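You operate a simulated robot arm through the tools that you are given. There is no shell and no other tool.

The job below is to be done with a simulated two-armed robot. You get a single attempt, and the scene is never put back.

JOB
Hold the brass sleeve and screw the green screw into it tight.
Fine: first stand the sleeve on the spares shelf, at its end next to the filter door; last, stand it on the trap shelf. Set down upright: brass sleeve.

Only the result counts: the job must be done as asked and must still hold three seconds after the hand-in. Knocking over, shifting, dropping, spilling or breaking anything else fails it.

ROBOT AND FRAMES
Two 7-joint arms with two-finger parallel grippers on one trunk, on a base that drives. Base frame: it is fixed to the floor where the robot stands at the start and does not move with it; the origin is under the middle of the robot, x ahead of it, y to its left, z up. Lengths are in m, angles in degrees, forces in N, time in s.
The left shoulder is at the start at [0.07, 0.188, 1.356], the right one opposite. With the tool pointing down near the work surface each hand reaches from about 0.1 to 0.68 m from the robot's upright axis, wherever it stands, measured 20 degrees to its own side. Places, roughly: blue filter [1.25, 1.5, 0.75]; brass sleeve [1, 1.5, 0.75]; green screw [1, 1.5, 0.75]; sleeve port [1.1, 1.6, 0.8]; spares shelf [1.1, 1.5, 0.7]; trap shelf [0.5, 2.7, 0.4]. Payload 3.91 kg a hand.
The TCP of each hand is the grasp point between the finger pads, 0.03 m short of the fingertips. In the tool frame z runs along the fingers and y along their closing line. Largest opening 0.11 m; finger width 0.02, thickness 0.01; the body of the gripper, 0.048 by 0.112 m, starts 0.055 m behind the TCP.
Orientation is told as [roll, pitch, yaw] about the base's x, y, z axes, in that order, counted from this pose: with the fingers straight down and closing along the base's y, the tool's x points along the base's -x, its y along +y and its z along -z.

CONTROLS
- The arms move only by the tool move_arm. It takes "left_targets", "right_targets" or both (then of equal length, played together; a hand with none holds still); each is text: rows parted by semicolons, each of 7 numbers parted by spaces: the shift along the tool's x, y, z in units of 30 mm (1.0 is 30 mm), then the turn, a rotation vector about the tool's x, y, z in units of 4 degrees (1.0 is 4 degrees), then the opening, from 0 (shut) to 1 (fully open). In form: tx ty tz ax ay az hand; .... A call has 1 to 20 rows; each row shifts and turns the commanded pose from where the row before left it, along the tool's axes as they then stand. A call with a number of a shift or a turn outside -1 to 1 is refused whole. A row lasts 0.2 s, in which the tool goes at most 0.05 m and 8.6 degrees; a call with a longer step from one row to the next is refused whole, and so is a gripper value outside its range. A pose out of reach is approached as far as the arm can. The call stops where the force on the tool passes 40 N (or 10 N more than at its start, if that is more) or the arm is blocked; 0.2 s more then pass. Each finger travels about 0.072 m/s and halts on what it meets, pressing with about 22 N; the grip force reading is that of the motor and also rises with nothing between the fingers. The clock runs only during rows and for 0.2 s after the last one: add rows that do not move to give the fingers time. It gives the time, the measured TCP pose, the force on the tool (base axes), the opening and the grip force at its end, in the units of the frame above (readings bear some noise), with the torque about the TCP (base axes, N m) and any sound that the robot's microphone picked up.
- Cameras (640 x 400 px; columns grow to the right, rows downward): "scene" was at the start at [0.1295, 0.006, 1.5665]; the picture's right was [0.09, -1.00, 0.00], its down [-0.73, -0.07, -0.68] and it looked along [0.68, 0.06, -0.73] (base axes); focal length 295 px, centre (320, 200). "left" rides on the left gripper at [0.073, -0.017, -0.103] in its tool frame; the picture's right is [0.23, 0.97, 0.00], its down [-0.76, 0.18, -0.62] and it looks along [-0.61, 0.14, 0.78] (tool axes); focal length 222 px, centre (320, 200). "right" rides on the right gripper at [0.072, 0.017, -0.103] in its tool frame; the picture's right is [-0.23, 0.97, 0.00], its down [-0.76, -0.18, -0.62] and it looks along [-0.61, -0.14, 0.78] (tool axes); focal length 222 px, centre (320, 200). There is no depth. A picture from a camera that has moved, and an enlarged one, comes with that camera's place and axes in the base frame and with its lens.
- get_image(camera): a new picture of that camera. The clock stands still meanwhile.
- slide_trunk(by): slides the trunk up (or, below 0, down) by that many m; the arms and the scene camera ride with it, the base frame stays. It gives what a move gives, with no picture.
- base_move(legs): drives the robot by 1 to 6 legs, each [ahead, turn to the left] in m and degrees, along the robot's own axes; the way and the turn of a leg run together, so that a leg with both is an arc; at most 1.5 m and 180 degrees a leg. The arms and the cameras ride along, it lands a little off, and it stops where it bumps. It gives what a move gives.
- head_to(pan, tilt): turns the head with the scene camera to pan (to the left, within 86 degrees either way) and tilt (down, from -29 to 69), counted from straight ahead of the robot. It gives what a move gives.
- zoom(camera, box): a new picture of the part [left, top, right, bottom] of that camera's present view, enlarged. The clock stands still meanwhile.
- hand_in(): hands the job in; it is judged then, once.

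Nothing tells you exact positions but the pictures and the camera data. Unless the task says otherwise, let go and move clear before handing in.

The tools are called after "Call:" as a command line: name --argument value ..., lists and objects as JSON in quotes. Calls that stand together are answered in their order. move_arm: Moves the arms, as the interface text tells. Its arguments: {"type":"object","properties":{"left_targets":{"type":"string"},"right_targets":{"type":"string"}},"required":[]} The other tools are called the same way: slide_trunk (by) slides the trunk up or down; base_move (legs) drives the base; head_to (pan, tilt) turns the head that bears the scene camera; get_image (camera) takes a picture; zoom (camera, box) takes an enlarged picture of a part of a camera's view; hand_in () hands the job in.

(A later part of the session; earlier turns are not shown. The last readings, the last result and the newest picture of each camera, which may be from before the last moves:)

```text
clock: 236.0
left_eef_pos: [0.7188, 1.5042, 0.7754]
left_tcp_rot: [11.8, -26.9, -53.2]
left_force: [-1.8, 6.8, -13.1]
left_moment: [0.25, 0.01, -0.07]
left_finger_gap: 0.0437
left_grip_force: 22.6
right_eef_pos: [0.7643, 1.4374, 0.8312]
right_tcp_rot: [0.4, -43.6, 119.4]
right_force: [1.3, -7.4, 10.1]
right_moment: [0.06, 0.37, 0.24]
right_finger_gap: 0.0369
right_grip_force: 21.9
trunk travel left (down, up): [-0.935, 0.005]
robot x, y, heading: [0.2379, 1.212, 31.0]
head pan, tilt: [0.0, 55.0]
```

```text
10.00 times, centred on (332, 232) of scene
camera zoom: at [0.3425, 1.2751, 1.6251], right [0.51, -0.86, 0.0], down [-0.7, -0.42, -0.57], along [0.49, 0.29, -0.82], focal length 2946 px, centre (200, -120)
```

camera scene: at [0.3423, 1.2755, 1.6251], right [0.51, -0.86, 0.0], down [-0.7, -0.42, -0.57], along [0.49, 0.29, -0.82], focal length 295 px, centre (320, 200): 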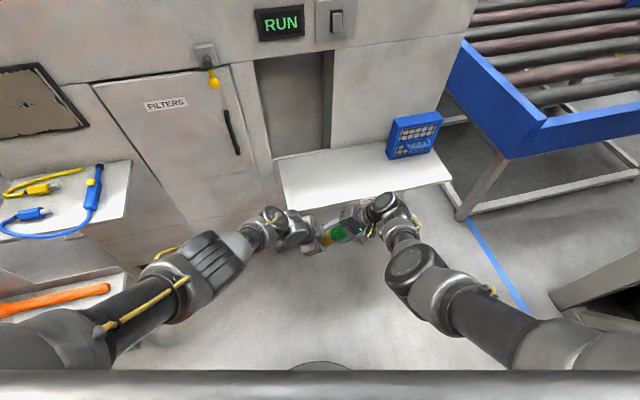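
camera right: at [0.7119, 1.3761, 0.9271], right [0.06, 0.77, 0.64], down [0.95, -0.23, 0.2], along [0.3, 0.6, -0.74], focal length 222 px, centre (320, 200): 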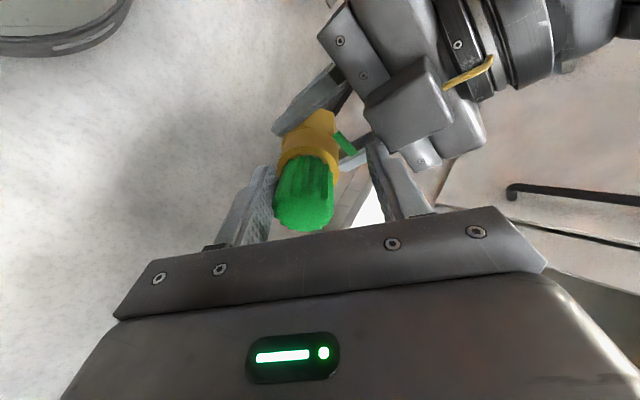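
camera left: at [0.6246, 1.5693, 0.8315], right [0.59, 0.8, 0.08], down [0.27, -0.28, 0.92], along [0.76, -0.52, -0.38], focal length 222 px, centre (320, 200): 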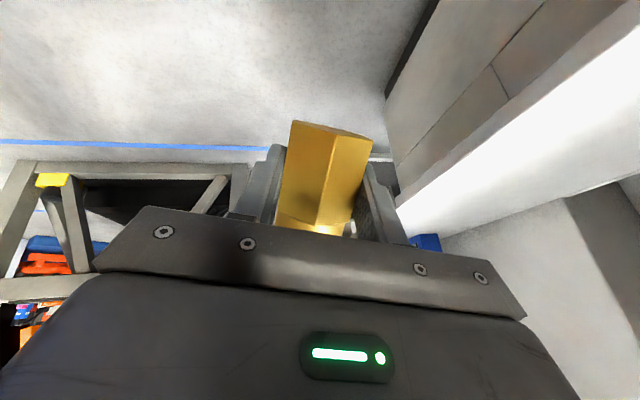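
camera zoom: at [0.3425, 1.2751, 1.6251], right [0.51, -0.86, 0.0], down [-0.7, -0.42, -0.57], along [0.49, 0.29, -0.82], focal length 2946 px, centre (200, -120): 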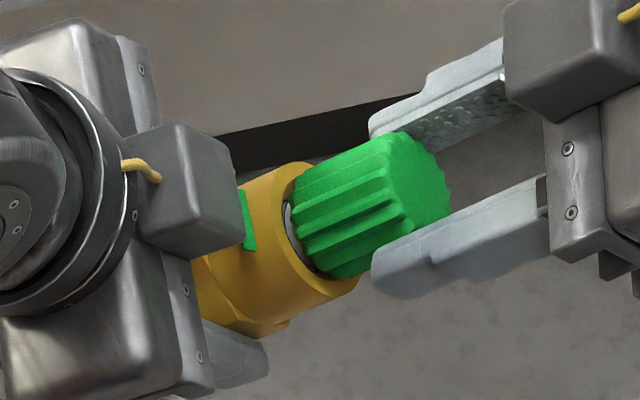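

Call:
move_arm --right_targets "0 0 0 0 0 0.6 0.15; 0 0 0 0 0 1 0.15; 0 0 0 0 0 1 0.15; 0 0 0 0 0 1 0.15; 0 0 0 0 0 1 0.15; 0 0 0 0 0 1 0.15; 0 0 0 0 0 1 0.15; 0 0 0 0 0 1 0.15; 0 0 0 0 0 1 0.15; 0 0 0 0 0 1 0.15; 0 0 0 0 0 0 0.15"

Call:
zoom --camera "scene" --box '[300, 212, 364, 252]'

```text
clock: 238.4
left_eef_pos: [0.7222, 1.504, 0.7777]
left_tcp_rot: [12.1, -27.0, -53.2]
left_force: [15.0, 11.8, -1.4]
left_moment: [-0.14, 0.53, 0.33]
left_finger_gap: 0.044
left_grip_force: 22.2
right_eef_pos: [0.7623, 1.4363, 0.829]
right_tcp_rot: [31.1, -32.4, 72.0]
right_force: [-15.7, -11.3, -0.6]
right_moment: [-0.53, 0.23, 1.15]
right_finger_gap: 0.0382
right_grip_force: 21.8
trunk travel left (down, up): [-0.935, 0.005]
robot x, y, heading: [0.2375, 1.2156, 30.9]
head pan, tilt: [0.0, 55.0]
```

```text
10.00 times, centred on (332, 232) of scene
camera zoom: at [0.3424, 1.2753, 1.6251], right [0.51, -0.86, 0.0], down [-0.7, -0.42, -0.57], along [0.49, 0.29, -0.82], focal length 2946 px, centre (200, -120)
```

zoom: 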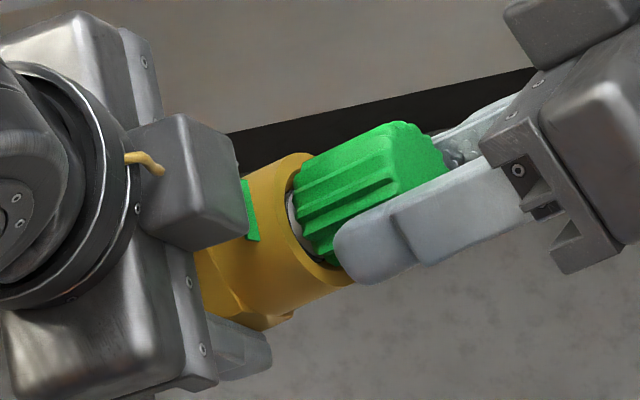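

A clear resisting torque now (about 0.5 N·m). I'll turn a little more and watch whether it rises further.

Call:
move_arm --right_targets "0 0 0 0 0 1 0.15; 0 0 0 0 0 1 0.15; 0 0 0 0 0 1 0.15; 0 0 0 0 0 0 0.15"

Call:
zoom --camera "right" --box '[220, 80, 420, 205]'

Call:
zoom --camera "scene" --box '[300, 212, 364, 252]'

```text
clock: 239.4
left_eef_pos: [0.7195, 1.5017, 0.7765]
left_tcp_rot: [11.8, -27.1, -53.5]
left_force: [12.4, -0.4, -8.0]
left_moment: [-0.06, 0.39, 0.46]
left_finger_gap: 0.0443
left_grip_force: 22.2
right_eef_pos: [0.7621, 1.4396, 0.8304]
right_tcp_rot: [36.6, -26.0, 60.4]
right_force: [-11.1, 1.2, 4.9]
right_moment: [0.47, 0.55, 0.33]
right_finger_gap: 0.0388
right_grip_force: 21.8
trunk travel left (down, up): [-0.935, 0.005]
robot x, y, heading: [0.2416, 1.2129, 30.8]
head pan, tilt: [0.0, 55.0]
```

```text
3.20 times, centred on (320, 142) of right
camera zoom: at [0.753, 1.3241, 0.8834], right [-0.7, 0.34, 0.62], down [0.7, 0.19, 0.69], along [0.12, 0.92, -0.37], focal length 711 px, centre (320, 384)
```

zoom: 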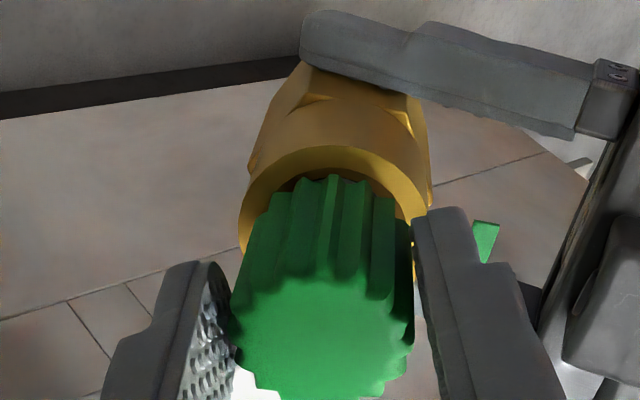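

```text
10.00 times, centred on (332, 232) of scene
camera zoom: at [0.3424, 1.2753, 1.6251], right [0.51, -0.86, 0.0], down [-0.7, -0.42, -0.57], along [0.49, 0.29, -0.82], focal length 2946 px, centre (200, -120)
```

zoom: 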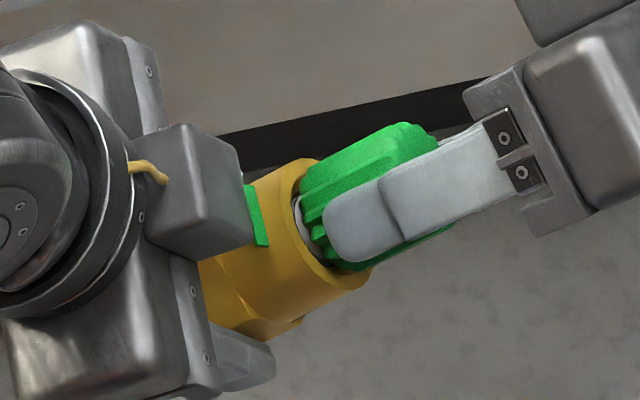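

The fingers may have slipped over the knurl. I'll check whether the thread is engaged at all by pulling back gently along the axis.

Call:
move_arm --right_targets "0 0 -0.1 0 0 0 0.1; 0 0 -0.05 0 0 0 0.1; 0 0 0 0 0 0 0.1; 0 0 0 0 0 0 0.1"

Call:
move_arm --right_targets "0 0 -0.1 0 0 0 0.1; 0 0 0 0 0 0 0.1; 0 0 0 0 0 0 0.1"

Call:
zoom --camera "scene" --box '[300, 212, 364, 252]'

```text
clock: 240.4
left_eef_pos: [0.7207, 1.5021, 0.7782]
left_tcp_rot: [11.8, -27.2, -53.4]
left_force: [10.8, -7.5, 0.3]
left_moment: [0.01, 0.17, 0.3]
left_finger_gap: 0.0438
left_grip_force: 22.2
right_eef_pos: [0.7641, 1.4345, 0.8329]
right_tcp_rot: [36.6, -25.8, 60.5]
right_force: [-11.8, 7.6, -2.8]
right_moment: [0.25, 0.43, 0.17]
right_finger_gap: 0.0376
right_grip_force: 22.6
trunk travel left (down, up): [-0.935, 0.005]
robot x, y, heading: [0.2372, 1.2145, 30.9]
head pan, tilt: [0.0, 55.0]
```

```text
clock: 241.2
left_eef_pos: [0.721, 1.5042, 0.777]
left_tcp_rot: [11.9, -27.0, -53.5]
left_force: [9.5, -5.4, 3.6]
left_moment: [-0.13, -0.01, 0.18]
left_finger_gap: 0.0438
left_grip_force: 21.9
right_eef_pos: [0.7656, 1.4321, 0.8358]
right_tcp_rot: [36.4, -25.8, 60.5]
right_force: [-10.0, 4.7, -5.2]
right_moment: [0.0, 0.27, 0.3]
right_finger_gap: 0.0355
right_grip_force: 22.0
trunk travel left (down, up): [-0.935, 0.005]
robot x, y, heading: [0.2373, 1.2146, 30.8]
head pan, tilt: [0.0, 55.0]
```

```text
10.00 times, centred on (332, 232) of scene
camera zoom: at [0.3423, 1.2754, 1.6251], right [0.51, -0.86, 0.0], down [-0.7, -0.42, -0.57], along [0.49, 0.29, -0.82], focal length 2946 px, centre (200, -120)
```

zoom: 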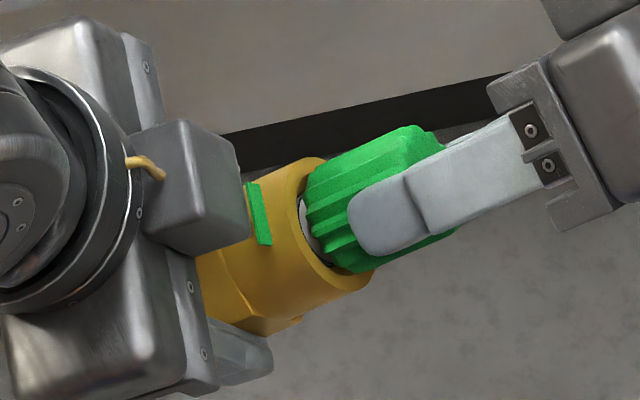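

The screw resists being pulled out (about 10 N, the fingers slid instead), so the thread is engaged. I'll open, rotate back, re-centre with fuller overlap, and do another stroke.

Call:
move_arm --right_targets "0 0 0 0 0 0 0.4; 0 0 0 0 0 0 0.6; 0 0 0 0 0 -1 0.62; 0 0 0 0 0 -1 0.62; 0 0 0 0 0 -1 0.62; 0 0 0 0 0 -1 0.62; 0 0 0 0 0 -1 0.62; 0 0 0 0 0 -1 0.62; 0 0 0 0 0 -1 0.62; 0 0 0 0 0 -1 0.62; 0 0 0 0 0 -1 0.62; 0 0 0 0 0 -1 0.62; 0 0 0 0 0 -1 0.62; 0 0 0 0 0 -1 0.62; 0 0 0 0 0 -0.6 0.62; 0 0 0 0 0 0 0.62; 0 0 0 0 0 0 0.62"

Call:
zoom --camera "right" --box '[220, 80, 420, 205]'

Call:
zoom --camera "scene" --box '[310, 215, 358, 245]'

```text
clock: 244.8
left_eef_pos: [0.7201, 1.503, 0.7759]
left_tcp_rot: [11.8, -27.0, -53.3]
left_force: [0.9, 0.5, -1.6]
left_moment: [0.03, 0.02, 0.05]
left_finger_gap: 0.0439
left_grip_force: 22.5
right_eef_pos: [0.764, 1.4329, 0.8361]
right_tcp_rot: [0.4, -43.7, 119.4]
right_force: [0.1, -0.5, -1.0]
right_moment: [0.01, 0.01, -0.01]
right_finger_gap: 0.0681
right_grip_force: 0.0
trunk travel left (down, up): [-0.935, 0.005]
robot x, y, heading: [0.2388, 1.2137, 30.8]
head pan, tilt: [0.0, 55.0]
```

```text
3.20 times, centred on (320, 142) of right
camera zoom: at [0.8124, 1.3187, 0.8609], right [-0.93, -0.34, 0.16], down [0.1, 0.19, 0.98], along [-0.36, 0.92, -0.15], focal length 711 px, centre (320, 384)
```

zoom: 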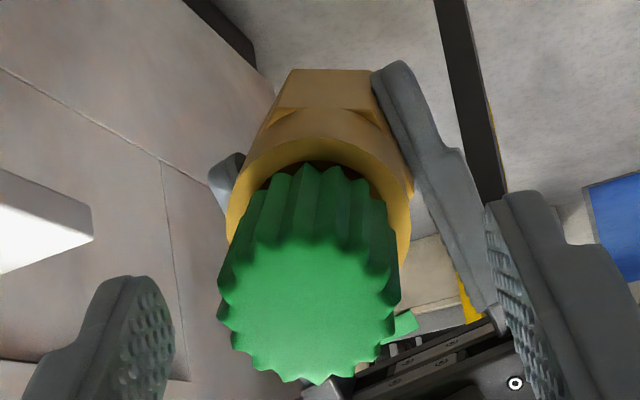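

```text
13.33 times, centred on (334, 230) of scene
camera zoom: at [0.3424, 1.2753, 1.6251], right [0.51, -0.86, 0.0], down [-0.7, -0.42, -0.57], along [0.49, 0.29, -0.82], focal length 3929 px, centre (133, -200)
```

zoom: 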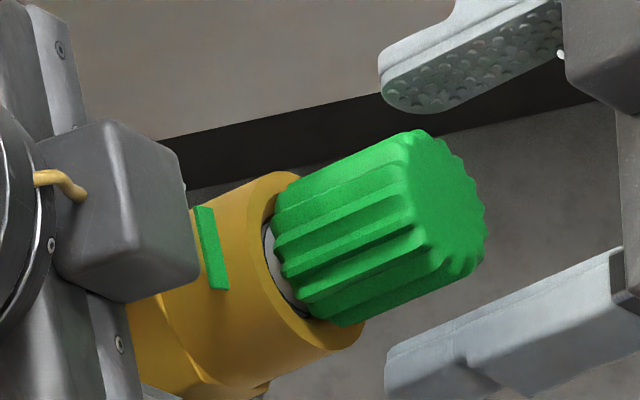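

Looking back over the pictures: while I was turning, a flat disc showed around the rim, and it vanished when the green tag popped up; since then the screw resisted with about 0.5 N·m and the fingers slipped on the knurl. That fits the screw being tight. I'll withdraw the right hand and look closely.

Call:
move_arm --right_targets "0 0 -0.5 0 0 0 0.7; 0 0 -0.8 0 0 0 0.7; 0 0 -0.8 0 0 0 0.7; 0.5 0 -0.5 0 0 0 0.7; 0.8 0 0 0 0 0 0.7; 0.8 0 0 0 0 0 0.7; 0 0 0 0 0 0 0.7"

Call:
zoom --camera "right" --box '[240, 40, 400, 140]'

Call:
zoom --camera "scene" --box '[310, 215, 358, 245]'

Call:
get_image --camera "right"

```text
clock: 246.4
left_eef_pos: [0.7199, 1.5026, 0.7773]
left_tcp_rot: [11.9, -27.1, -53.2]
left_force: [0.3, -0.4, -1.8]
left_moment: [0.02, 0.05, -0.01]
left_finger_gap: 0.0438
left_grip_force: 22.2
right_eef_pos: [0.8153, 1.3459, 0.8477]
right_tcp_rot: [0.4, -43.7, 119.4]
right_force: [0.0, -0.1, 0.3]
right_moment: [0.04, -0.02, -0.01]
right_finger_gap: 0.0766
right_grip_force: 0.0
trunk travel left (down, up): [-0.935, 0.005]
robot x, y, heading: [0.2356, 1.2148, 30.8]
head pan, tilt: [0.0, 55.0]
```

```text
4.00 times, centred on (320, 90) of right
camera zoom: at [0.8621, 1.2321, 0.874], right [-0.93, -0.34, 0.16], down [0.1, 0.19, 0.98], along [-0.36, 0.92, -0.15], focal length 888 px, centre (320, 640)
```

zoom: 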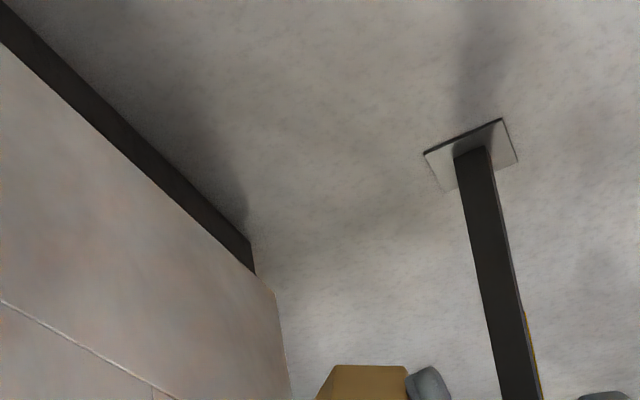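

```text
13.33 times, centred on (334, 230) of scene
camera zoom: at [0.3423, 1.2753, 1.6252], right [0.51, -0.86, 0.0], down [-0.7, -0.42, -0.57], along [0.49, 0.29, -0.82], focal length 3929 px, centre (133, -200)
```

zoom: 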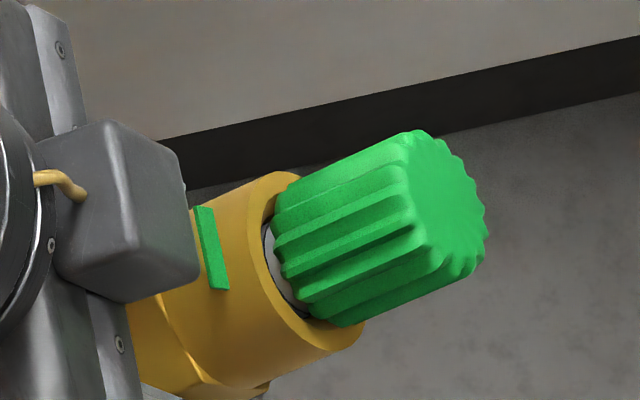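

```text
taken
camera right: at [0.8621, 1.2321, 0.874], right [-0.93, -0.34, 0.16], down [0.1, 0.19, 0.98], along [-0.36, 0.92, -0.15], focal length 222 px, centre (320, 200)
```

right: 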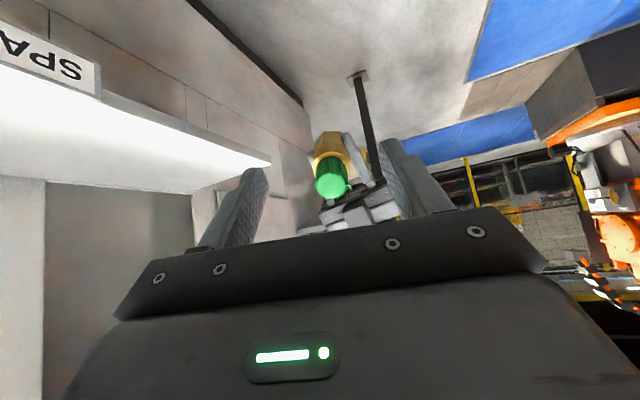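

Call:
move_arm --right_targets "-0.8 0 0 0 0 0 0.66; -0.8 0 0 0 0 0 0.66; -0.5 -0.06 0.5 0 0 0 0.66; 0 0 0.8 0 0 0 0.66; 0 0 0.8 0 0 0 0.66; 0 0 0.5 0 0 0 0.66; 0 0 0 0 0 0 0.66; 0 0 0 0 0 0 0.66"

Call:
zoom --camera "right" --box '[220, 80, 420, 205]'

Call:
zoom --camera "scene" --box '[310, 215, 358, 245]'

```text
clock: 248.2
left_eef_pos: [0.7199, 1.5038, 0.7766]
left_tcp_rot: [12.0, -27.2, -53.2]
left_force: [-1.2, 0.0, -2.0]
left_moment: [0.0, 0.04, 0.0]
left_finger_gap: 0.0437
left_grip_force: 22.0
right_eef_pos: [0.7684, 1.4321, 0.836]
right_tcp_rot: [0.3, -43.7, 119.5]
right_force: [-0.7, 0.3, -0.2]
right_moment: [0.0, -0.01, -0.03]
right_finger_gap: 0.0725
right_grip_force: 0.0
trunk travel left (down, up): [-0.935, 0.005]
robot x, y, heading: [0.2375, 1.213, 30.7]
head pan, tilt: [0.0, 55.0]
```

```text
3.20 times, centred on (320, 142) of right
camera zoom: at [0.8146, 1.3192, 0.8613], right [-0.93, -0.34, 0.16], down [0.1, 0.19, 0.98], along [-0.36, 0.92, -0.15], focal length 711 px, centre (320, 384)
```

zoom: 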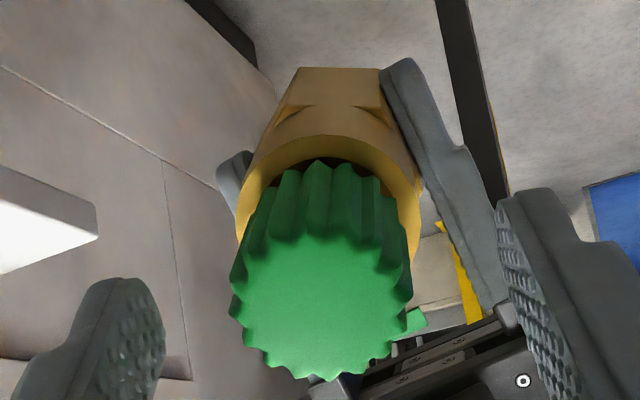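

```text
13.33 times, centred on (334, 230) of scene
camera zoom: at [0.3422, 1.2749, 1.6252], right [0.51, -0.86, 0.0], down [-0.7, -0.42, -0.57], along [0.49, 0.29, -0.82], focal length 3929 px, centre (133, -200)
```

zoom: 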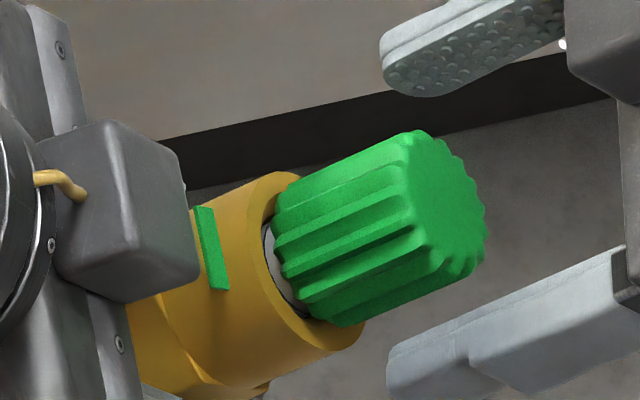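

Call:
move_arm --right_targets "0 0 0.28 0 0 0 0.66; 0 0 0.27 0 0 0 0.66; 0 0 0 0 0 0 0.66; 0 0 0 0 0 0 0.4; 0 0 0 0 0 0 0.25; 0 0 0 0 0 0 0.1; 0 0 0 0 0 0 0.1; 0 0 0 0 0 0 0.1"

Call:
move_arm --right_targets "0 0 0 0 0 1 0.1; 0 0 0 0 0 1 0.1; 0 0 0 0 0 0 0.1"

Call:
move_arm --right_targets "0 0 0 0 0 1 0.1; 0 0 0 0 0 1 0.1; 0 0 0 0 0 0 0.1"

Call:
zoom --camera "right" --box '[220, 80, 420, 205]'

```text
clock: 250.0
left_eef_pos: [0.7207, 1.5039, 0.7765]
left_tcp_rot: [11.9, -27.2, -53.3]
left_force: [2.4, 1.1, -3.3]
left_moment: [0.29, -0.17, -0.25]
left_finger_gap: 0.0437
left_grip_force: 22.2
right_eef_pos: [0.7611, 1.4436, 0.8242]
right_tcp_rot: [0.5, -43.6, 119.4]
right_force: [-2.0, -0.8, 0.2]
right_moment: [-0.23, 0.35, 0.42]
right_finger_gap: 0.0361
right_grip_force: 22.1
trunk travel left (down, up): [-0.935, 0.005]
robot x, y, heading: [0.2348, 1.2133, 30.6]
head pan, tilt: [0.0, 55.0]
```

```text
clock: 250.8
left_eef_pos: [0.7201, 1.5033, 0.7765]
left_tcp_rot: [12.0, -27.0, -53.4]
left_force: [6.0, 4.9, -6.0]
left_moment: [0.51, 0.05, -0.12]
left_finger_gap: 0.0438
left_grip_force: 21.8
right_eef_pos: [0.7603, 1.4429, 0.824]
right_tcp_rot: [8.0, -43.0, 108.4]
right_force: [-5.4, -5.0, 4.8]
right_moment: [-0.48, 0.39, 0.6]
right_finger_gap: 0.0359
right_grip_force: 21.1
trunk travel left (down, up): [-0.935, 0.005]
robot x, y, heading: [0.2384, 1.2142, 30.8]
head pan, tilt: [0.0, 55.0]
```

```text
clock: 251.6
left_eef_pos: [0.7205, 1.5044, 0.7769]
left_tcp_rot: [11.9, -27.0, -53.3]
left_force: [10.4, 7.0, -7.5]
left_moment: [0.47, 0.11, 0.04]
left_finger_gap: 0.0438
left_grip_force: 21.8
right_eef_pos: [0.7611, 1.4439, 0.8235]
right_tcp_rot: [15.2, -41.5, 97.8]
right_force: [-9.9, -6.6, 5.7]
right_moment: [-0.47, 0.56, 0.8]
right_finger_gap: 0.0365
right_grip_force: 22.4
trunk travel left (down, up): [-0.935, 0.005]
robot x, y, heading: [0.2391, 1.211, 30.9]
head pan, tilt: [0.0, 55.0]
```

```text
3.20 times, centred on (320, 142) of right
camera zoom: at [0.7887, 1.3247, 0.8541], right [-0.93, -0.13, 0.34], down [0.31, 0.25, 0.92], along [-0.2, 0.96, -0.19], focal length 711 px, centre (320, 384)
```

zoom: 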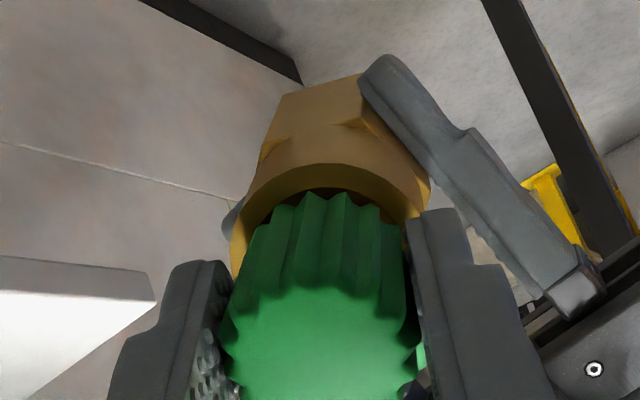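

Call:
move_arm --right_targets "0 0 0 0 0 1 0.1; 0 0 0 0 0 1 0.1; 0 0 0 0 0 0 0.1"

Call:
move_arm --right_targets "0 0 0 0 0 1 0.1; 0 0 0 0 0 1 0.1; 0 0 0 0 0 0 0.1"

Call:
move_arm --right_targets "0 0 0 0 0 1 0.1; 0 0 0 0 0 1 0.1; 0 0 0 0 0 0 0.1"

Call:
zoom --camera "right" --box '[220, 80, 420, 205]'

```text
clock: 252.4
left_eef_pos: [0.7205, 1.5026, 0.7772]
left_tcp_rot: [12.0, -27.1, -53.3]
left_force: [8.6, 7.1, -3.5]
left_moment: [0.0, 0.3, -0.04]
left_finger_gap: 0.044
left_grip_force: 22.1
right_eef_pos: [0.7605, 1.4434, 0.8241]
right_tcp_rot: [21.6, -39.0, 87.8]
right_force: [-9.9, -7.6, 1.2]
right_moment: [-0.18, 0.27, 0.98]
right_finger_gap: 0.0374
right_grip_force: 21.9
trunk travel left (down, up): [-0.935, 0.005]
robot x, y, heading: [0.2349, 1.2159, 30.8]
head pan, tilt: [0.0, 55.0]
```

```text
clock: 253.2
left_eef_pos: [0.7211, 1.5034, 0.7771]
left_tcp_rot: [11.9, -27.1, -53.5]
left_force: [13.5, 4.6, -6.7]
left_moment: [0.09, 0.35, 0.02]
left_finger_gap: 0.0437
left_grip_force: 21.9
right_eef_pos: [0.7613, 1.4436, 0.8233]
right_tcp_rot: [27.3, -35.7, 78.8]
right_force: [-12.2, -4.4, 4.9]
right_moment: [0.01, 0.46, 0.94]
right_finger_gap: 0.039
right_grip_force: 22.0
trunk travel left (down, up): [-0.935, 0.005]
robot x, y, heading: [0.2397, 1.214, 31.2]
head pan, tilt: [0.0, 55.0]
```

```text
clock: 254.0
left_eef_pos: [0.7199, 1.5024, 0.7787]
left_tcp_rot: [11.9, -27.1, -53.4]
left_force: [15.0, 3.7, -6.8]
left_moment: [0.08, 0.35, 0.15]
left_finger_gap: 0.0438
left_grip_force: 21.9
right_eef_pos: [0.7609, 1.443, 0.8233]
right_tcp_rot: [31.9, -31.7, 70.3]
right_force: [-15.1, -3.8, 5.5]
right_moment: [0.1, 0.59, 0.9]
right_finger_gap: 0.04
right_grip_force: 21.8
trunk travel left (down, up): [-0.935, 0.005]
robot x, y, heading: [0.24, 1.213, 30.6]
head pan, tilt: [0.0, 55.0]
```

```text
3.20 times, centred on (320, 142) of right
camera zoom: at [0.7613, 1.3257, 0.8684], right [-0.8, 0.21, 0.56], down [0.59, 0.23, 0.77], along [0.03, 0.95, -0.31], focal length 711 px, centre (320, 384)
```

zoom: 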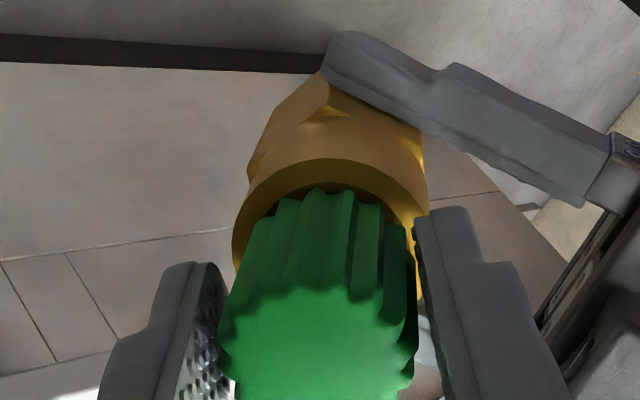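

The torque climbs to about 0.48 N·m and the fingers ride over the knurl while the head no longer turns: the screw is tight. Releasing and withdrawing the right hand.

Call:
move_arm --right_targets "0 0 0 0 0 0 0.35; 0 0 0 0 0 0 0.55; 0 0 0 0 0 0 0.66; 0 0 -0.5 0 0 0 0.66; 0 0 -0.8 0 0 0 0.66; 0 0 -0.8 0 0 0 0.66; 0 0 -0.8 0 0 0 0.66; 0 0 0 0 0 0 0.66"

Call:
zoom --camera "scene" --box '[300, 205, 396, 265]'

Call:
get_image --camera "scene"

```text
clock: 255.8
left_eef_pos: [0.7199, 1.504, 0.7763]
left_tcp_rot: [11.9, -27.1, -53.3]
left_force: [0.1, 0.4, -2.0]
left_moment: [-0.01, 0.07, -0.02]
left_finger_gap: 0.0438
left_grip_force: 22.0
right_eef_pos: [0.7916, 1.391, 0.8878]
right_tcp_rot: [31.7, -31.7, 70.3]
right_force: [0.4, -0.5, 0.0]
right_moment: [0.02, 0.02, 0.01]
right_finger_gap: 0.0727
right_grip_force: 0.2
trunk travel left (down, up): [-0.935, 0.005]
robot x, y, heading: [0.2352, 1.2163, 30.6]
head pan, tilt: [0.0, 55.0]
```

```text
6.67 times, centred on (348, 235) of scene
camera zoom: at [0.3422, 1.2761, 1.6251], right [0.51, -0.86, 0.0], down [-0.7, -0.42, -0.57], along [0.49, 0.29, -0.82], focal length 1964 px, centre (133, -33)
```

zoom: 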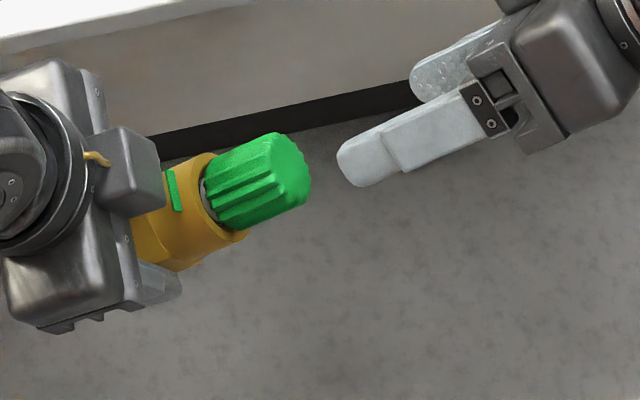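

```text
taken
camera scene: at [0.3422, 1.2761, 1.6251], right [0.51, -0.86, 0.0], down [-0.7, -0.42, -0.57], along [0.49, 0.29, -0.82], focal length 295 px, centre (320, 200)
```

scene: 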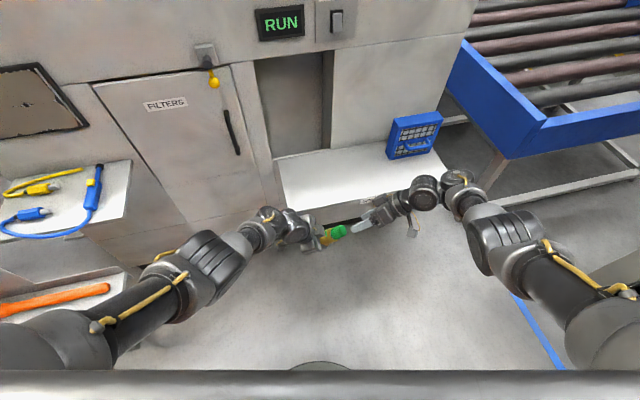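

Now I park the right hand to the right, raise the sleeve, and turn it back upright with the left hand.

Call:
move_arm --right_targets "0.4 -0.35 -0.5 0 0 0 0.66; 0.54 -0.48 -0.69 0 0 0 0.66; 0.54 -0.48 -0.69 0 0 0 0.66; 0.54 -0.48 -0.69 0 0 0 0.66; 0.1 -0.1 -0.15 0 0 0 0.66; 0 0 0 0 0 0 0.66" --left_targets "-0.2 0.08 -0.4 0 0 0 0.2; -0.303 0.121 -0.581 0 0 0 0.2; -0.303 0.121 -0.581 0 0 0 0.2; -0.303 0.121 -0.581 0 0 0 0.2; -0.303 0.121 -0.581 0 0 0 0.2; -0.1 0.04 -0.18 0 0 0 0.2"

Call:
move_arm --left_targets "0 0 0 0.0458 -0.482 -0.1246 0.2; 0 0 0 0.0916 -0.9642 -0.2492 0.2; 0 0 0 0.0916 -0.9642 -0.2492 0.2; 0 0 0 0.0916 -0.9642 -0.2492 0.2; 0 0 0 0.0916 -0.9642 -0.2492 0.2; 0 0 0 0.0916 -0.9642 -0.2492 0.2; 0 0 0 0.0916 -0.9642 -0.2492 0.2; 0 0 0 0.0916 -0.9642 -0.2492 0.2; 0 0 0 0.0916 -0.9642 -0.2492 0.2; 0 0 0 0.0916 -0.9642 -0.2492 0.2; 0 0 0 0.0916 -0.9642 -0.2492 0.2; 0 0 0 0 0 0 0.2; 0 0 0 0 0 0 0.2"

Call:
get_image --camera "scene"

Call:
zoom --camera "scene" --box '[270, 180, 398, 260]'

```text
clock: 257.2
left_eef_pos: [0.719, 1.5033, 0.8769]
left_tcp_rot: [11.9, -27.0, -53.3]
left_force: [0.0, 0.3, -2.5]
left_moment: [0.06, 0.03, -0.03]
left_finger_gap: 0.0437
left_grip_force: 21.7
right_eef_pos: [0.8526, 1.2899, 0.8863]
right_tcp_rot: [31.8, -31.7, 70.3]
right_force: [-0.5, -0.6, -0.5]
right_moment: [0.01, 0.01, -0.01]
right_finger_gap: 0.0727
right_grip_force: 0.0
trunk travel left (down, up): [-0.935, 0.005]
robot x, y, heading: [0.24, 1.2131, 31.0]
head pan, tilt: [0.0, 55.0]
```

```text
clock: 260.0
left_eef_pos: [0.7197, 1.5017, 0.8767]
left_tcp_rot: [1.0, -68.7, -44.8]
left_force: [0.6, 0.6, -2.4]
left_moment: [0.06, 0.03, 0.0]
left_finger_gap: 0.0437
left_grip_force: 21.8
right_eef_pos: [0.8517, 1.2916, 0.8863]
right_tcp_rot: [31.7, -31.8, 70.3]
right_force: [-0.4, 0.5, 0.7]
right_moment: [-0.01, -0.01, 0.02]
right_finger_gap: 0.0726
right_grip_force: 0.0
trunk travel left (down, up): [-0.935, 0.005]
robot x, y, heading: [0.2374, 1.2122, 30.6]
head pan, tilt: [0.0, 55.0]
```

```text
taken
camera scene: at [0.3422, 1.2753, 1.6252], right [0.51, -0.86, 0.0], down [-0.7, -0.42, -0.57], along [0.49, 0.29, -0.82], focal length 295 px, centre (320, 200)
```

scene: 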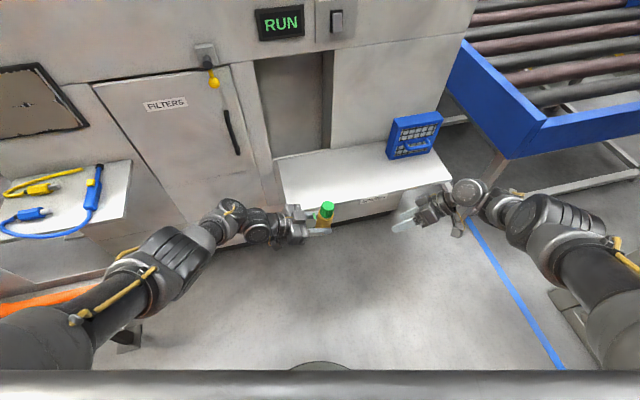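

```text
5.00 times, centred on (334, 220) of scene
camera zoom: at [0.3422, 1.2753, 1.6252], right [0.51, -0.86, 0.0], down [-0.7, -0.42, -0.57], along [0.49, 0.29, -0.82], focal length 1473 px, centre (250, 100)
```

zoom: 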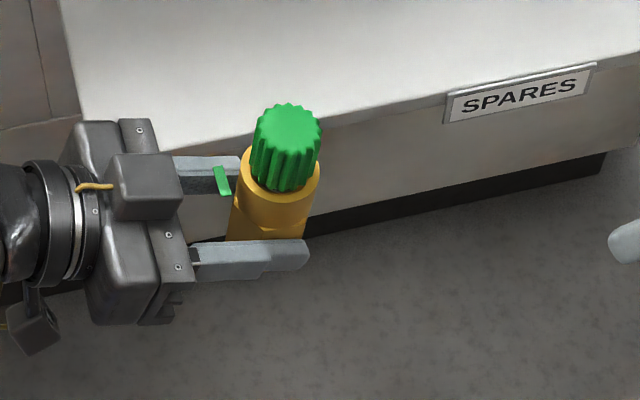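

Call:
zoom --camera "scene" --box '[306, 195, 346, 235]'

Call:
get_image --camera "right"

Call:
get_image --camera "left"

```text
10.00 times, centred on (326, 215) of scene
camera zoom: at [0.3422, 1.2753, 1.6252], right [0.51, -0.86, 0.0], down [-0.7, -0.42, -0.57], along [0.49, 0.29, -0.82], focal length 2946 px, centre (260, 50)
```

zoom: 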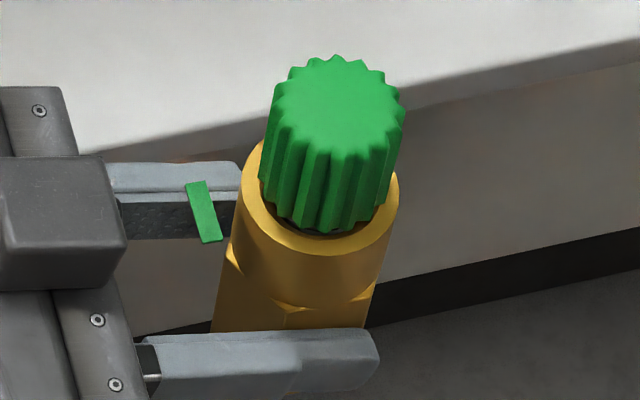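

```text
taken
camera right: at [0.8525, 1.1728, 0.9319], right [-0.81, 0.21, 0.56], down [0.59, 0.23, 0.77], along [0.03, 0.95, -0.31], focal length 222 px, centre (320, 200)
```

right: 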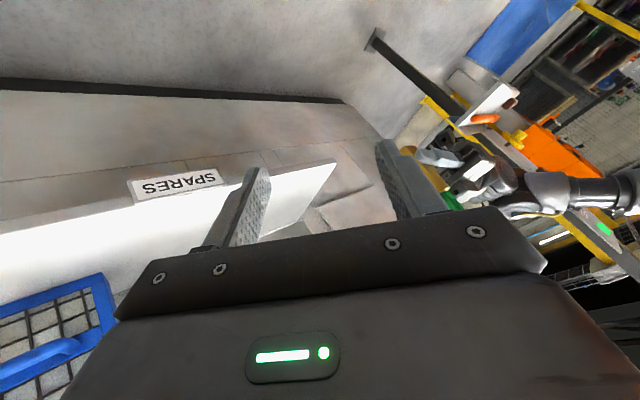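

```text
taken
camera left: at [0.6196, 1.5771, 0.8477], right [0.62, 0.76, -0.21], down [-0.1, 0.33, 0.94], along [0.78, -0.56, 0.28], focal length 222 px, centre (320, 200)
```

left: 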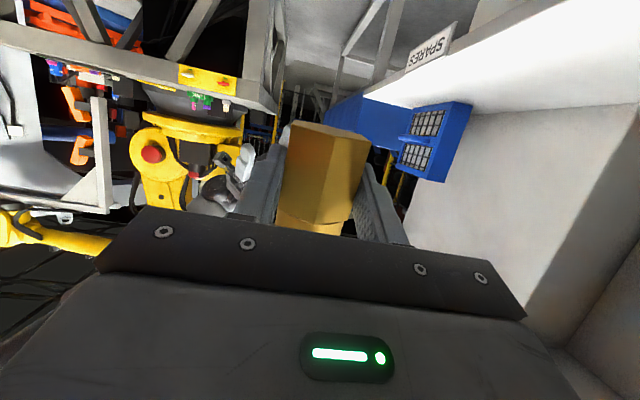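

The screw and sleeve are upright in the left hand now, leaning about 6° to the right; I'll correct that. Then I look for the trap shelf, which must be around the left end of the cabinet.

Call:
move_arm --left_targets "0 0 0 0 -0.5 0 0.2; 0 0 0 0 -0.55 0 0.2; 0 0 0 0 -0.5 0 0.2; 0 0 0 0 0 0 0.2; 0 0 0 0 0 0 0.2"

Call:
zoom --camera "scene" --box '[306, 195, 346, 235]'

Call:
head_to --pan 60 --tilt 25

Call:
get_image --camera "scene"

```text
clock: 261.2
left_eef_pos: [0.7195, 1.5043, 0.8776]
left_tcp_rot: [1.6, -74.8, -45.1]
left_force: [-0.4, -0.1, -1.5]
left_moment: [0.02, 0.04, 0.02]
left_finger_gap: 0.0438
left_grip_force: 21.3
right_eef_pos: [0.8528, 1.2893, 0.8864]
right_tcp_rot: [31.8, -31.7, 70.3]
right_force: [0.0, -0.5, 0.0]
right_moment: [-0.01, -0.02, -0.03]
right_finger_gap: 0.0728
right_grip_force: 0.1
trunk travel left (down, up): [-0.935, 0.005]
robot x, y, heading: [0.237, 1.2113, 30.7]
head pan, tilt: [0.0, 55.0]
```

```text
10.00 times, centred on (326, 215) of scene
camera zoom: at [0.3424, 1.2752, 1.6251], right [0.51, -0.86, 0.0], down [-0.7, -0.42, -0.57], along [0.49, 0.29, -0.82], focal length 2946 px, centre (260, 50)
```

zoom: 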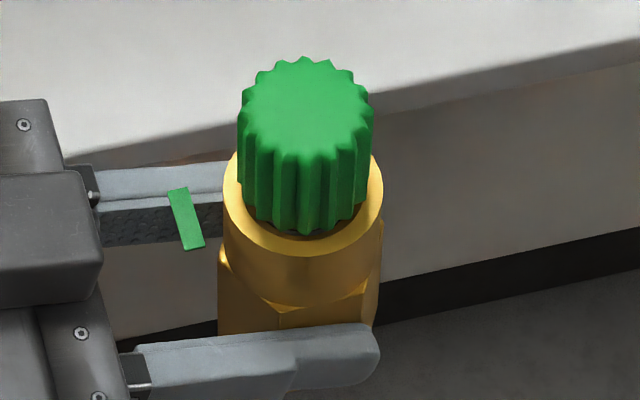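

```text
clock: 262.5
left_eef_pos: [0.7202, 1.5037, 0.8772]
left_tcp_rot: [1.4, -74.8, -45.2]
left_force: [-0.8, 0.5, -2.9]
left_moment: [0.02, 0.0, -0.02]
left_finger_gap: 0.0435
left_grip_force: 22.2
right_eef_pos: [0.8523, 1.2916, 0.8862]
right_tcp_rot: [31.9, -31.6, 70.3]
right_force: [0.4, 1.5, 0.3]
right_moment: [-0.03, 0.02, 0.0]
right_finger_gap: 0.0725
right_grip_force: 0.1
trunk travel left (down, up): [-0.935, 0.005]
robot x, y, heading: [0.2369, 1.2124, 30.8]
head pan, tilt: [60.0, 25.0]
```

```text
taken
camera scene: at [0.2793, 1.3305, 1.6691], right [1.0, 0.01, 0.0], down [0.01, -0.42, -0.91], along [-0.01, 0.91, -0.42], focal length 295 px, centre (320, 200)
```

scene: 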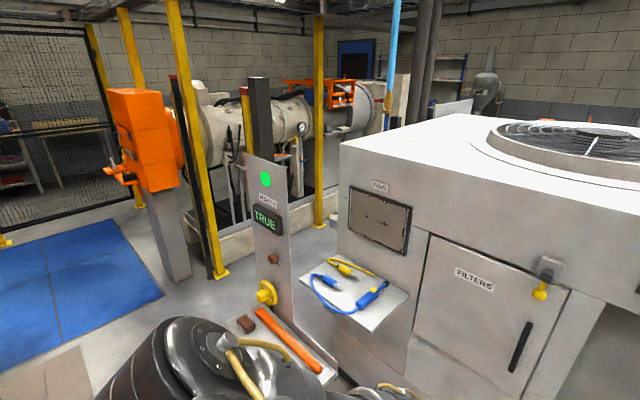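

The sleeve is now upright. The trap shelf should be on the cabinet's left end face, behind the curtain stand; I'll back off and drive around the curtain stand with plenty of clearance, then look.

Call:
base_move --legs '[[-0.4, 0], [0, 102], [1.0, 0]]'

Call:
head_to --pan -60 --tilt 25

Call:
get_image --camera "scene"

Call:
head_to --pan 0 --tilt 30

Call:
get_image --camera "scene"

```text
clock: 274.1
left_eef_pos: [-1.173, 2.1605, 0.8778]
left_tcp_rot: [1.5, -74.9, 56.5]
left_force: [-0.6, -0.2, -2.4]
left_moment: [-0.04, 0.02, 0.03]
left_finger_gap: 0.0438
left_grip_force: 22.2
right_eef_pos: [-0.9919, 2.3331, 0.887]
right_tcp_rot: [31.8, -31.7, 172.2]
right_force: [-0.5, -0.1, -0.2]
right_moment: [-0.02, -0.01, 0.0]
right_finger_gap: 0.0724
right_grip_force: 0.0
trunk travel left (down, up): [-0.935, 0.005]
robot x, y, heading: [-0.7896, 1.7468, 132.6]
head pan, tilt: [60.0, 25.0]
```

```text
clock: 276.1
left_eef_pos: [-1.1734, 2.1605, 0.8761]
left_tcp_rot: [1.3, -74.6, 56.8]
left_force: [-0.7, -0.2, -2.6]
left_moment: [-0.06, 0.04, -0.02]
left_finger_gap: 0.0438
left_grip_force: 22.0
right_eef_pos: [-0.993, 2.3358, 0.8862]
right_tcp_rot: [31.7, -31.7, 172.1]
right_force: [0.1, 0.2, -0.6]
right_moment: [0.01, 0.01, -0.01]
right_finger_gap: 0.0723
right_grip_force: 0.0
trunk travel left (down, up): [-0.935, 0.005]
robot x, y, heading: [-0.7909, 1.7509, 132.5]
head pan, tilt: [-60.0, 25.0]
```

```text
taken
camera scene: at [-0.7983, 1.8721, 1.6691], right [0.95, -0.3, 0.0], down [-0.13, -0.4, -0.91], along [0.27, 0.86, -0.42], focal length 295 px, centre (320, 200)
```

scene: 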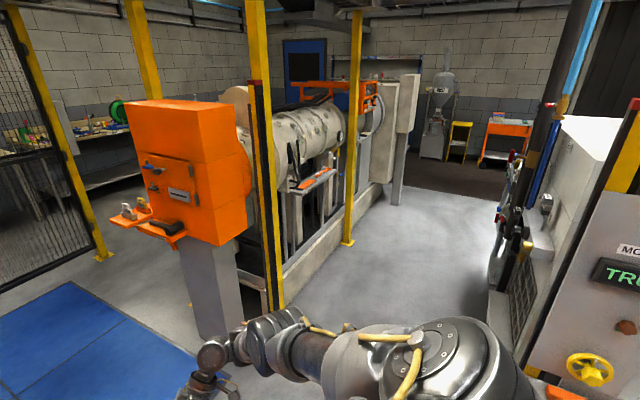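

```text
clock: 277.4
left_eef_pos: [-1.1746, 2.1613, 0.8764]
left_tcp_rot: [1.5, -74.8, 56.7]
left_force: [0.1, -0.9, -2.6]
left_moment: [-0.04, 0.05, -0.01]
left_finger_gap: 0.0439
left_grip_force: 22.0
right_eef_pos: [-0.993, 2.3338, 0.8867]
right_tcp_rot: [31.8, -31.7, 172.1]
right_force: [0.1, 0.2, 0.1]
right_moment: [0.0, -0.01, 0.0]
right_finger_gap: 0.0724
right_grip_force: 0.0
trunk travel left (down, up): [-0.935, 0.005]
robot x, y, heading: [-0.7901, 1.7464, 132.5]
head pan, tilt: [0.0, 30.0]
```

```text
taken
camera scene: at [-0.8869, 1.8507, 1.6612], right [0.74, 0.68, 0.0], down [0.34, -0.37, -0.87], along [-0.59, 0.64, -0.5], focal length 295 px, centre (320, 200)
```

scene: 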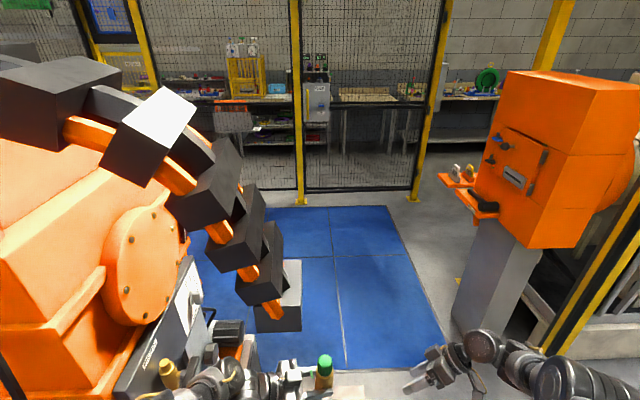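

There is an orange machine close on the left, so I'll only turn right from here. Zooming towards the cabinet's left end.

Call:
head_to --pan -75 --tilt 30

Call:
get_image --camera "scene"

Call:
zoom --camera "scene" --box '[240, 60, 500, 240]'

```text
clock: 278.9
left_eef_pos: [-1.1733, 2.1611, 0.8769]
left_tcp_rot: [1.4, -74.8, 56.8]
left_force: [0.0, -0.7, -2.1]
left_moment: [-0.01, 0.01, 0.02]
left_finger_gap: 0.0438
left_grip_force: 22.1
right_eef_pos: [-0.9933, 2.3342, 0.886]
right_tcp_rot: [31.8, -31.8, 172.2]
right_force: [-0.5, -0.8, -0.4]
right_moment: [0.0, 0.0, 0.06]
right_finger_gap: 0.0724
right_grip_force: 0.0
trunk travel left (down, up): [-0.935, 0.005]
robot x, y, heading: [-0.7902, 1.747, 132.6]
head pan, tilt: [-75.0, 30.0]
```

```text
taken
camera scene: at [-0.7774, 1.8605, 1.6612], right [0.85, -0.53, 0.0], down [-0.27, -0.42, -0.87], along [0.46, 0.73, -0.5], focal length 295 px, centre (320, 200)
```

scene: 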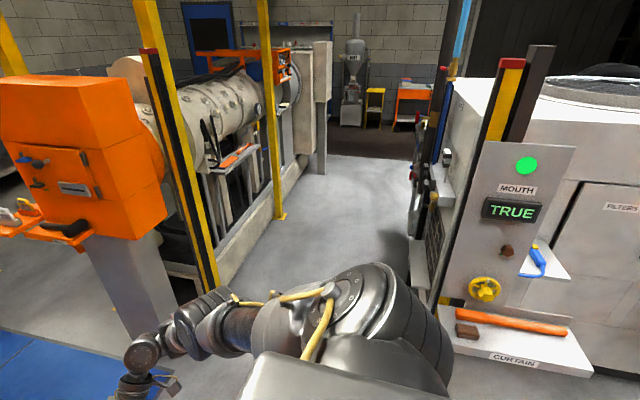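

```text
2.22 times, centred on (370, 150) of scene
camera zoom: at [-0.7774, 1.8605, 1.6612], right [0.85, -0.53, 0.0], down [-0.27, -0.42, -0.87], along [0.46, 0.73, -0.5], focal length 655 px, centre (209, 311)
```

zoom: 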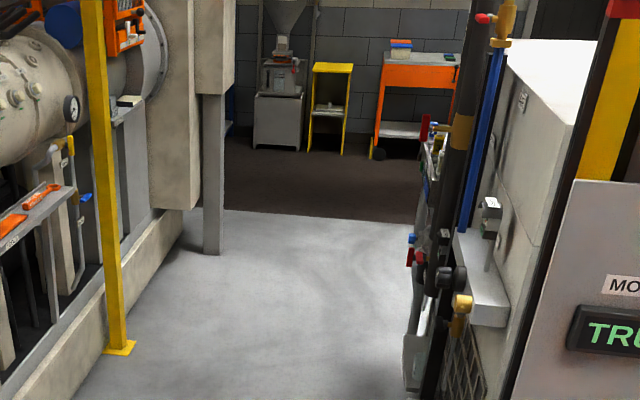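

A passage runs between the drum's kerb and the cabinet's left side, with valves and pipes on the cabinet. I'll go partway into it and look again.

Call:
base_move --legs '[[0, -56], [0.82, 0]]'

Call:
head_to --pan -60 --tilt 35

Call:
get_image --camera "scene"

Call:
zoom --camera "scene" --box '[330, 60, 630, 260]'

```text
clock: 285.8
left_eef_pos: [-0.475, 3.0997, 0.8767]
left_tcp_rot: [1.5, -74.8, 0.7]
left_force: [-0.4, 0.2, -2.2]
left_moment: [-0.01, 0.03, 0.02]
left_finger_gap: 0.0438
left_grip_force: 22.1
right_eef_pos: [-0.2289, 3.0472, 0.8877]
right_tcp_rot: [31.8, -31.7, 116.3]
right_force: [0.4, 0.1, -0.1]
right_moment: [-0.01, -0.01, -0.01]
right_finger_gap: 0.0727
right_grip_force: 0.1
trunk travel left (down, up): [-0.935, 0.005]
robot x, y, heading: [-0.6037, 2.5504, 76.8]
head pan, tilt: [-75.0, 30.0]
```

```text
clock: 286.5
left_eef_pos: [-0.4751, 3.102, 0.8765]
left_tcp_rot: [1.2, -74.9, 0.9]
left_force: [-0.6, -0.4, -2.1]
left_moment: [0.03, 0.05, -0.03]
left_finger_gap: 0.0439
left_grip_force: 21.4
right_eef_pos: [-0.2289, 3.0467, 0.8862]
right_tcp_rot: [31.8, -31.7, 116.3]
right_force: [-0.4, 0.4, -1.1]
right_moment: [0.01, -0.01, 0.0]
right_finger_gap: 0.0727
right_grip_force: 0.1
trunk travel left (down, up): [-0.935, 0.005]
robot x, y, heading: [-0.604, 2.553, 76.7]
head pan, tilt: [-60.0, 35.0]
```

```text
taken
camera scene: at [-0.5061, 2.6256, 1.6534], right [0.29, -0.96, 0.0], down [-0.55, -0.17, -0.82], along [0.78, 0.23, -0.57], focal length 295 px, centre (320, 200)
```

scene: 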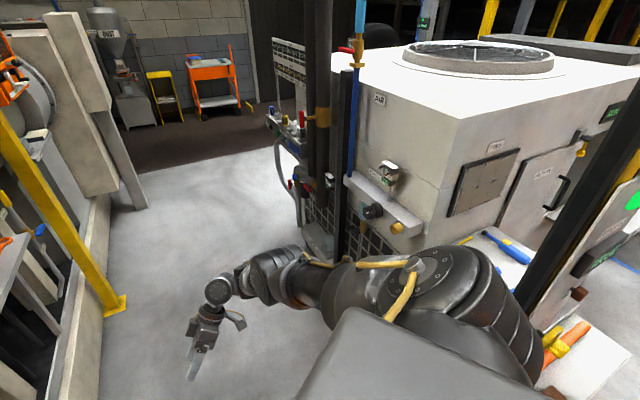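

```text
2.00 times, centred on (480, 160) of scene
camera zoom: at [-0.5061, 2.6256, 1.6534], right [0.29, -0.96, 0.0], down [-0.55, -0.17, -0.82], along [0.78, 0.23, -0.57], focal length 589 px, centre (0, 280)
```

zoom: 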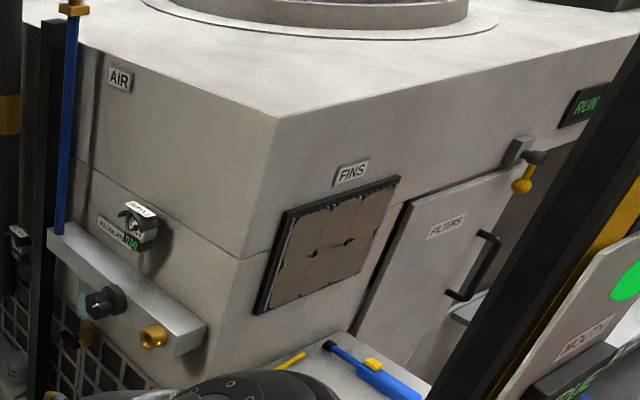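

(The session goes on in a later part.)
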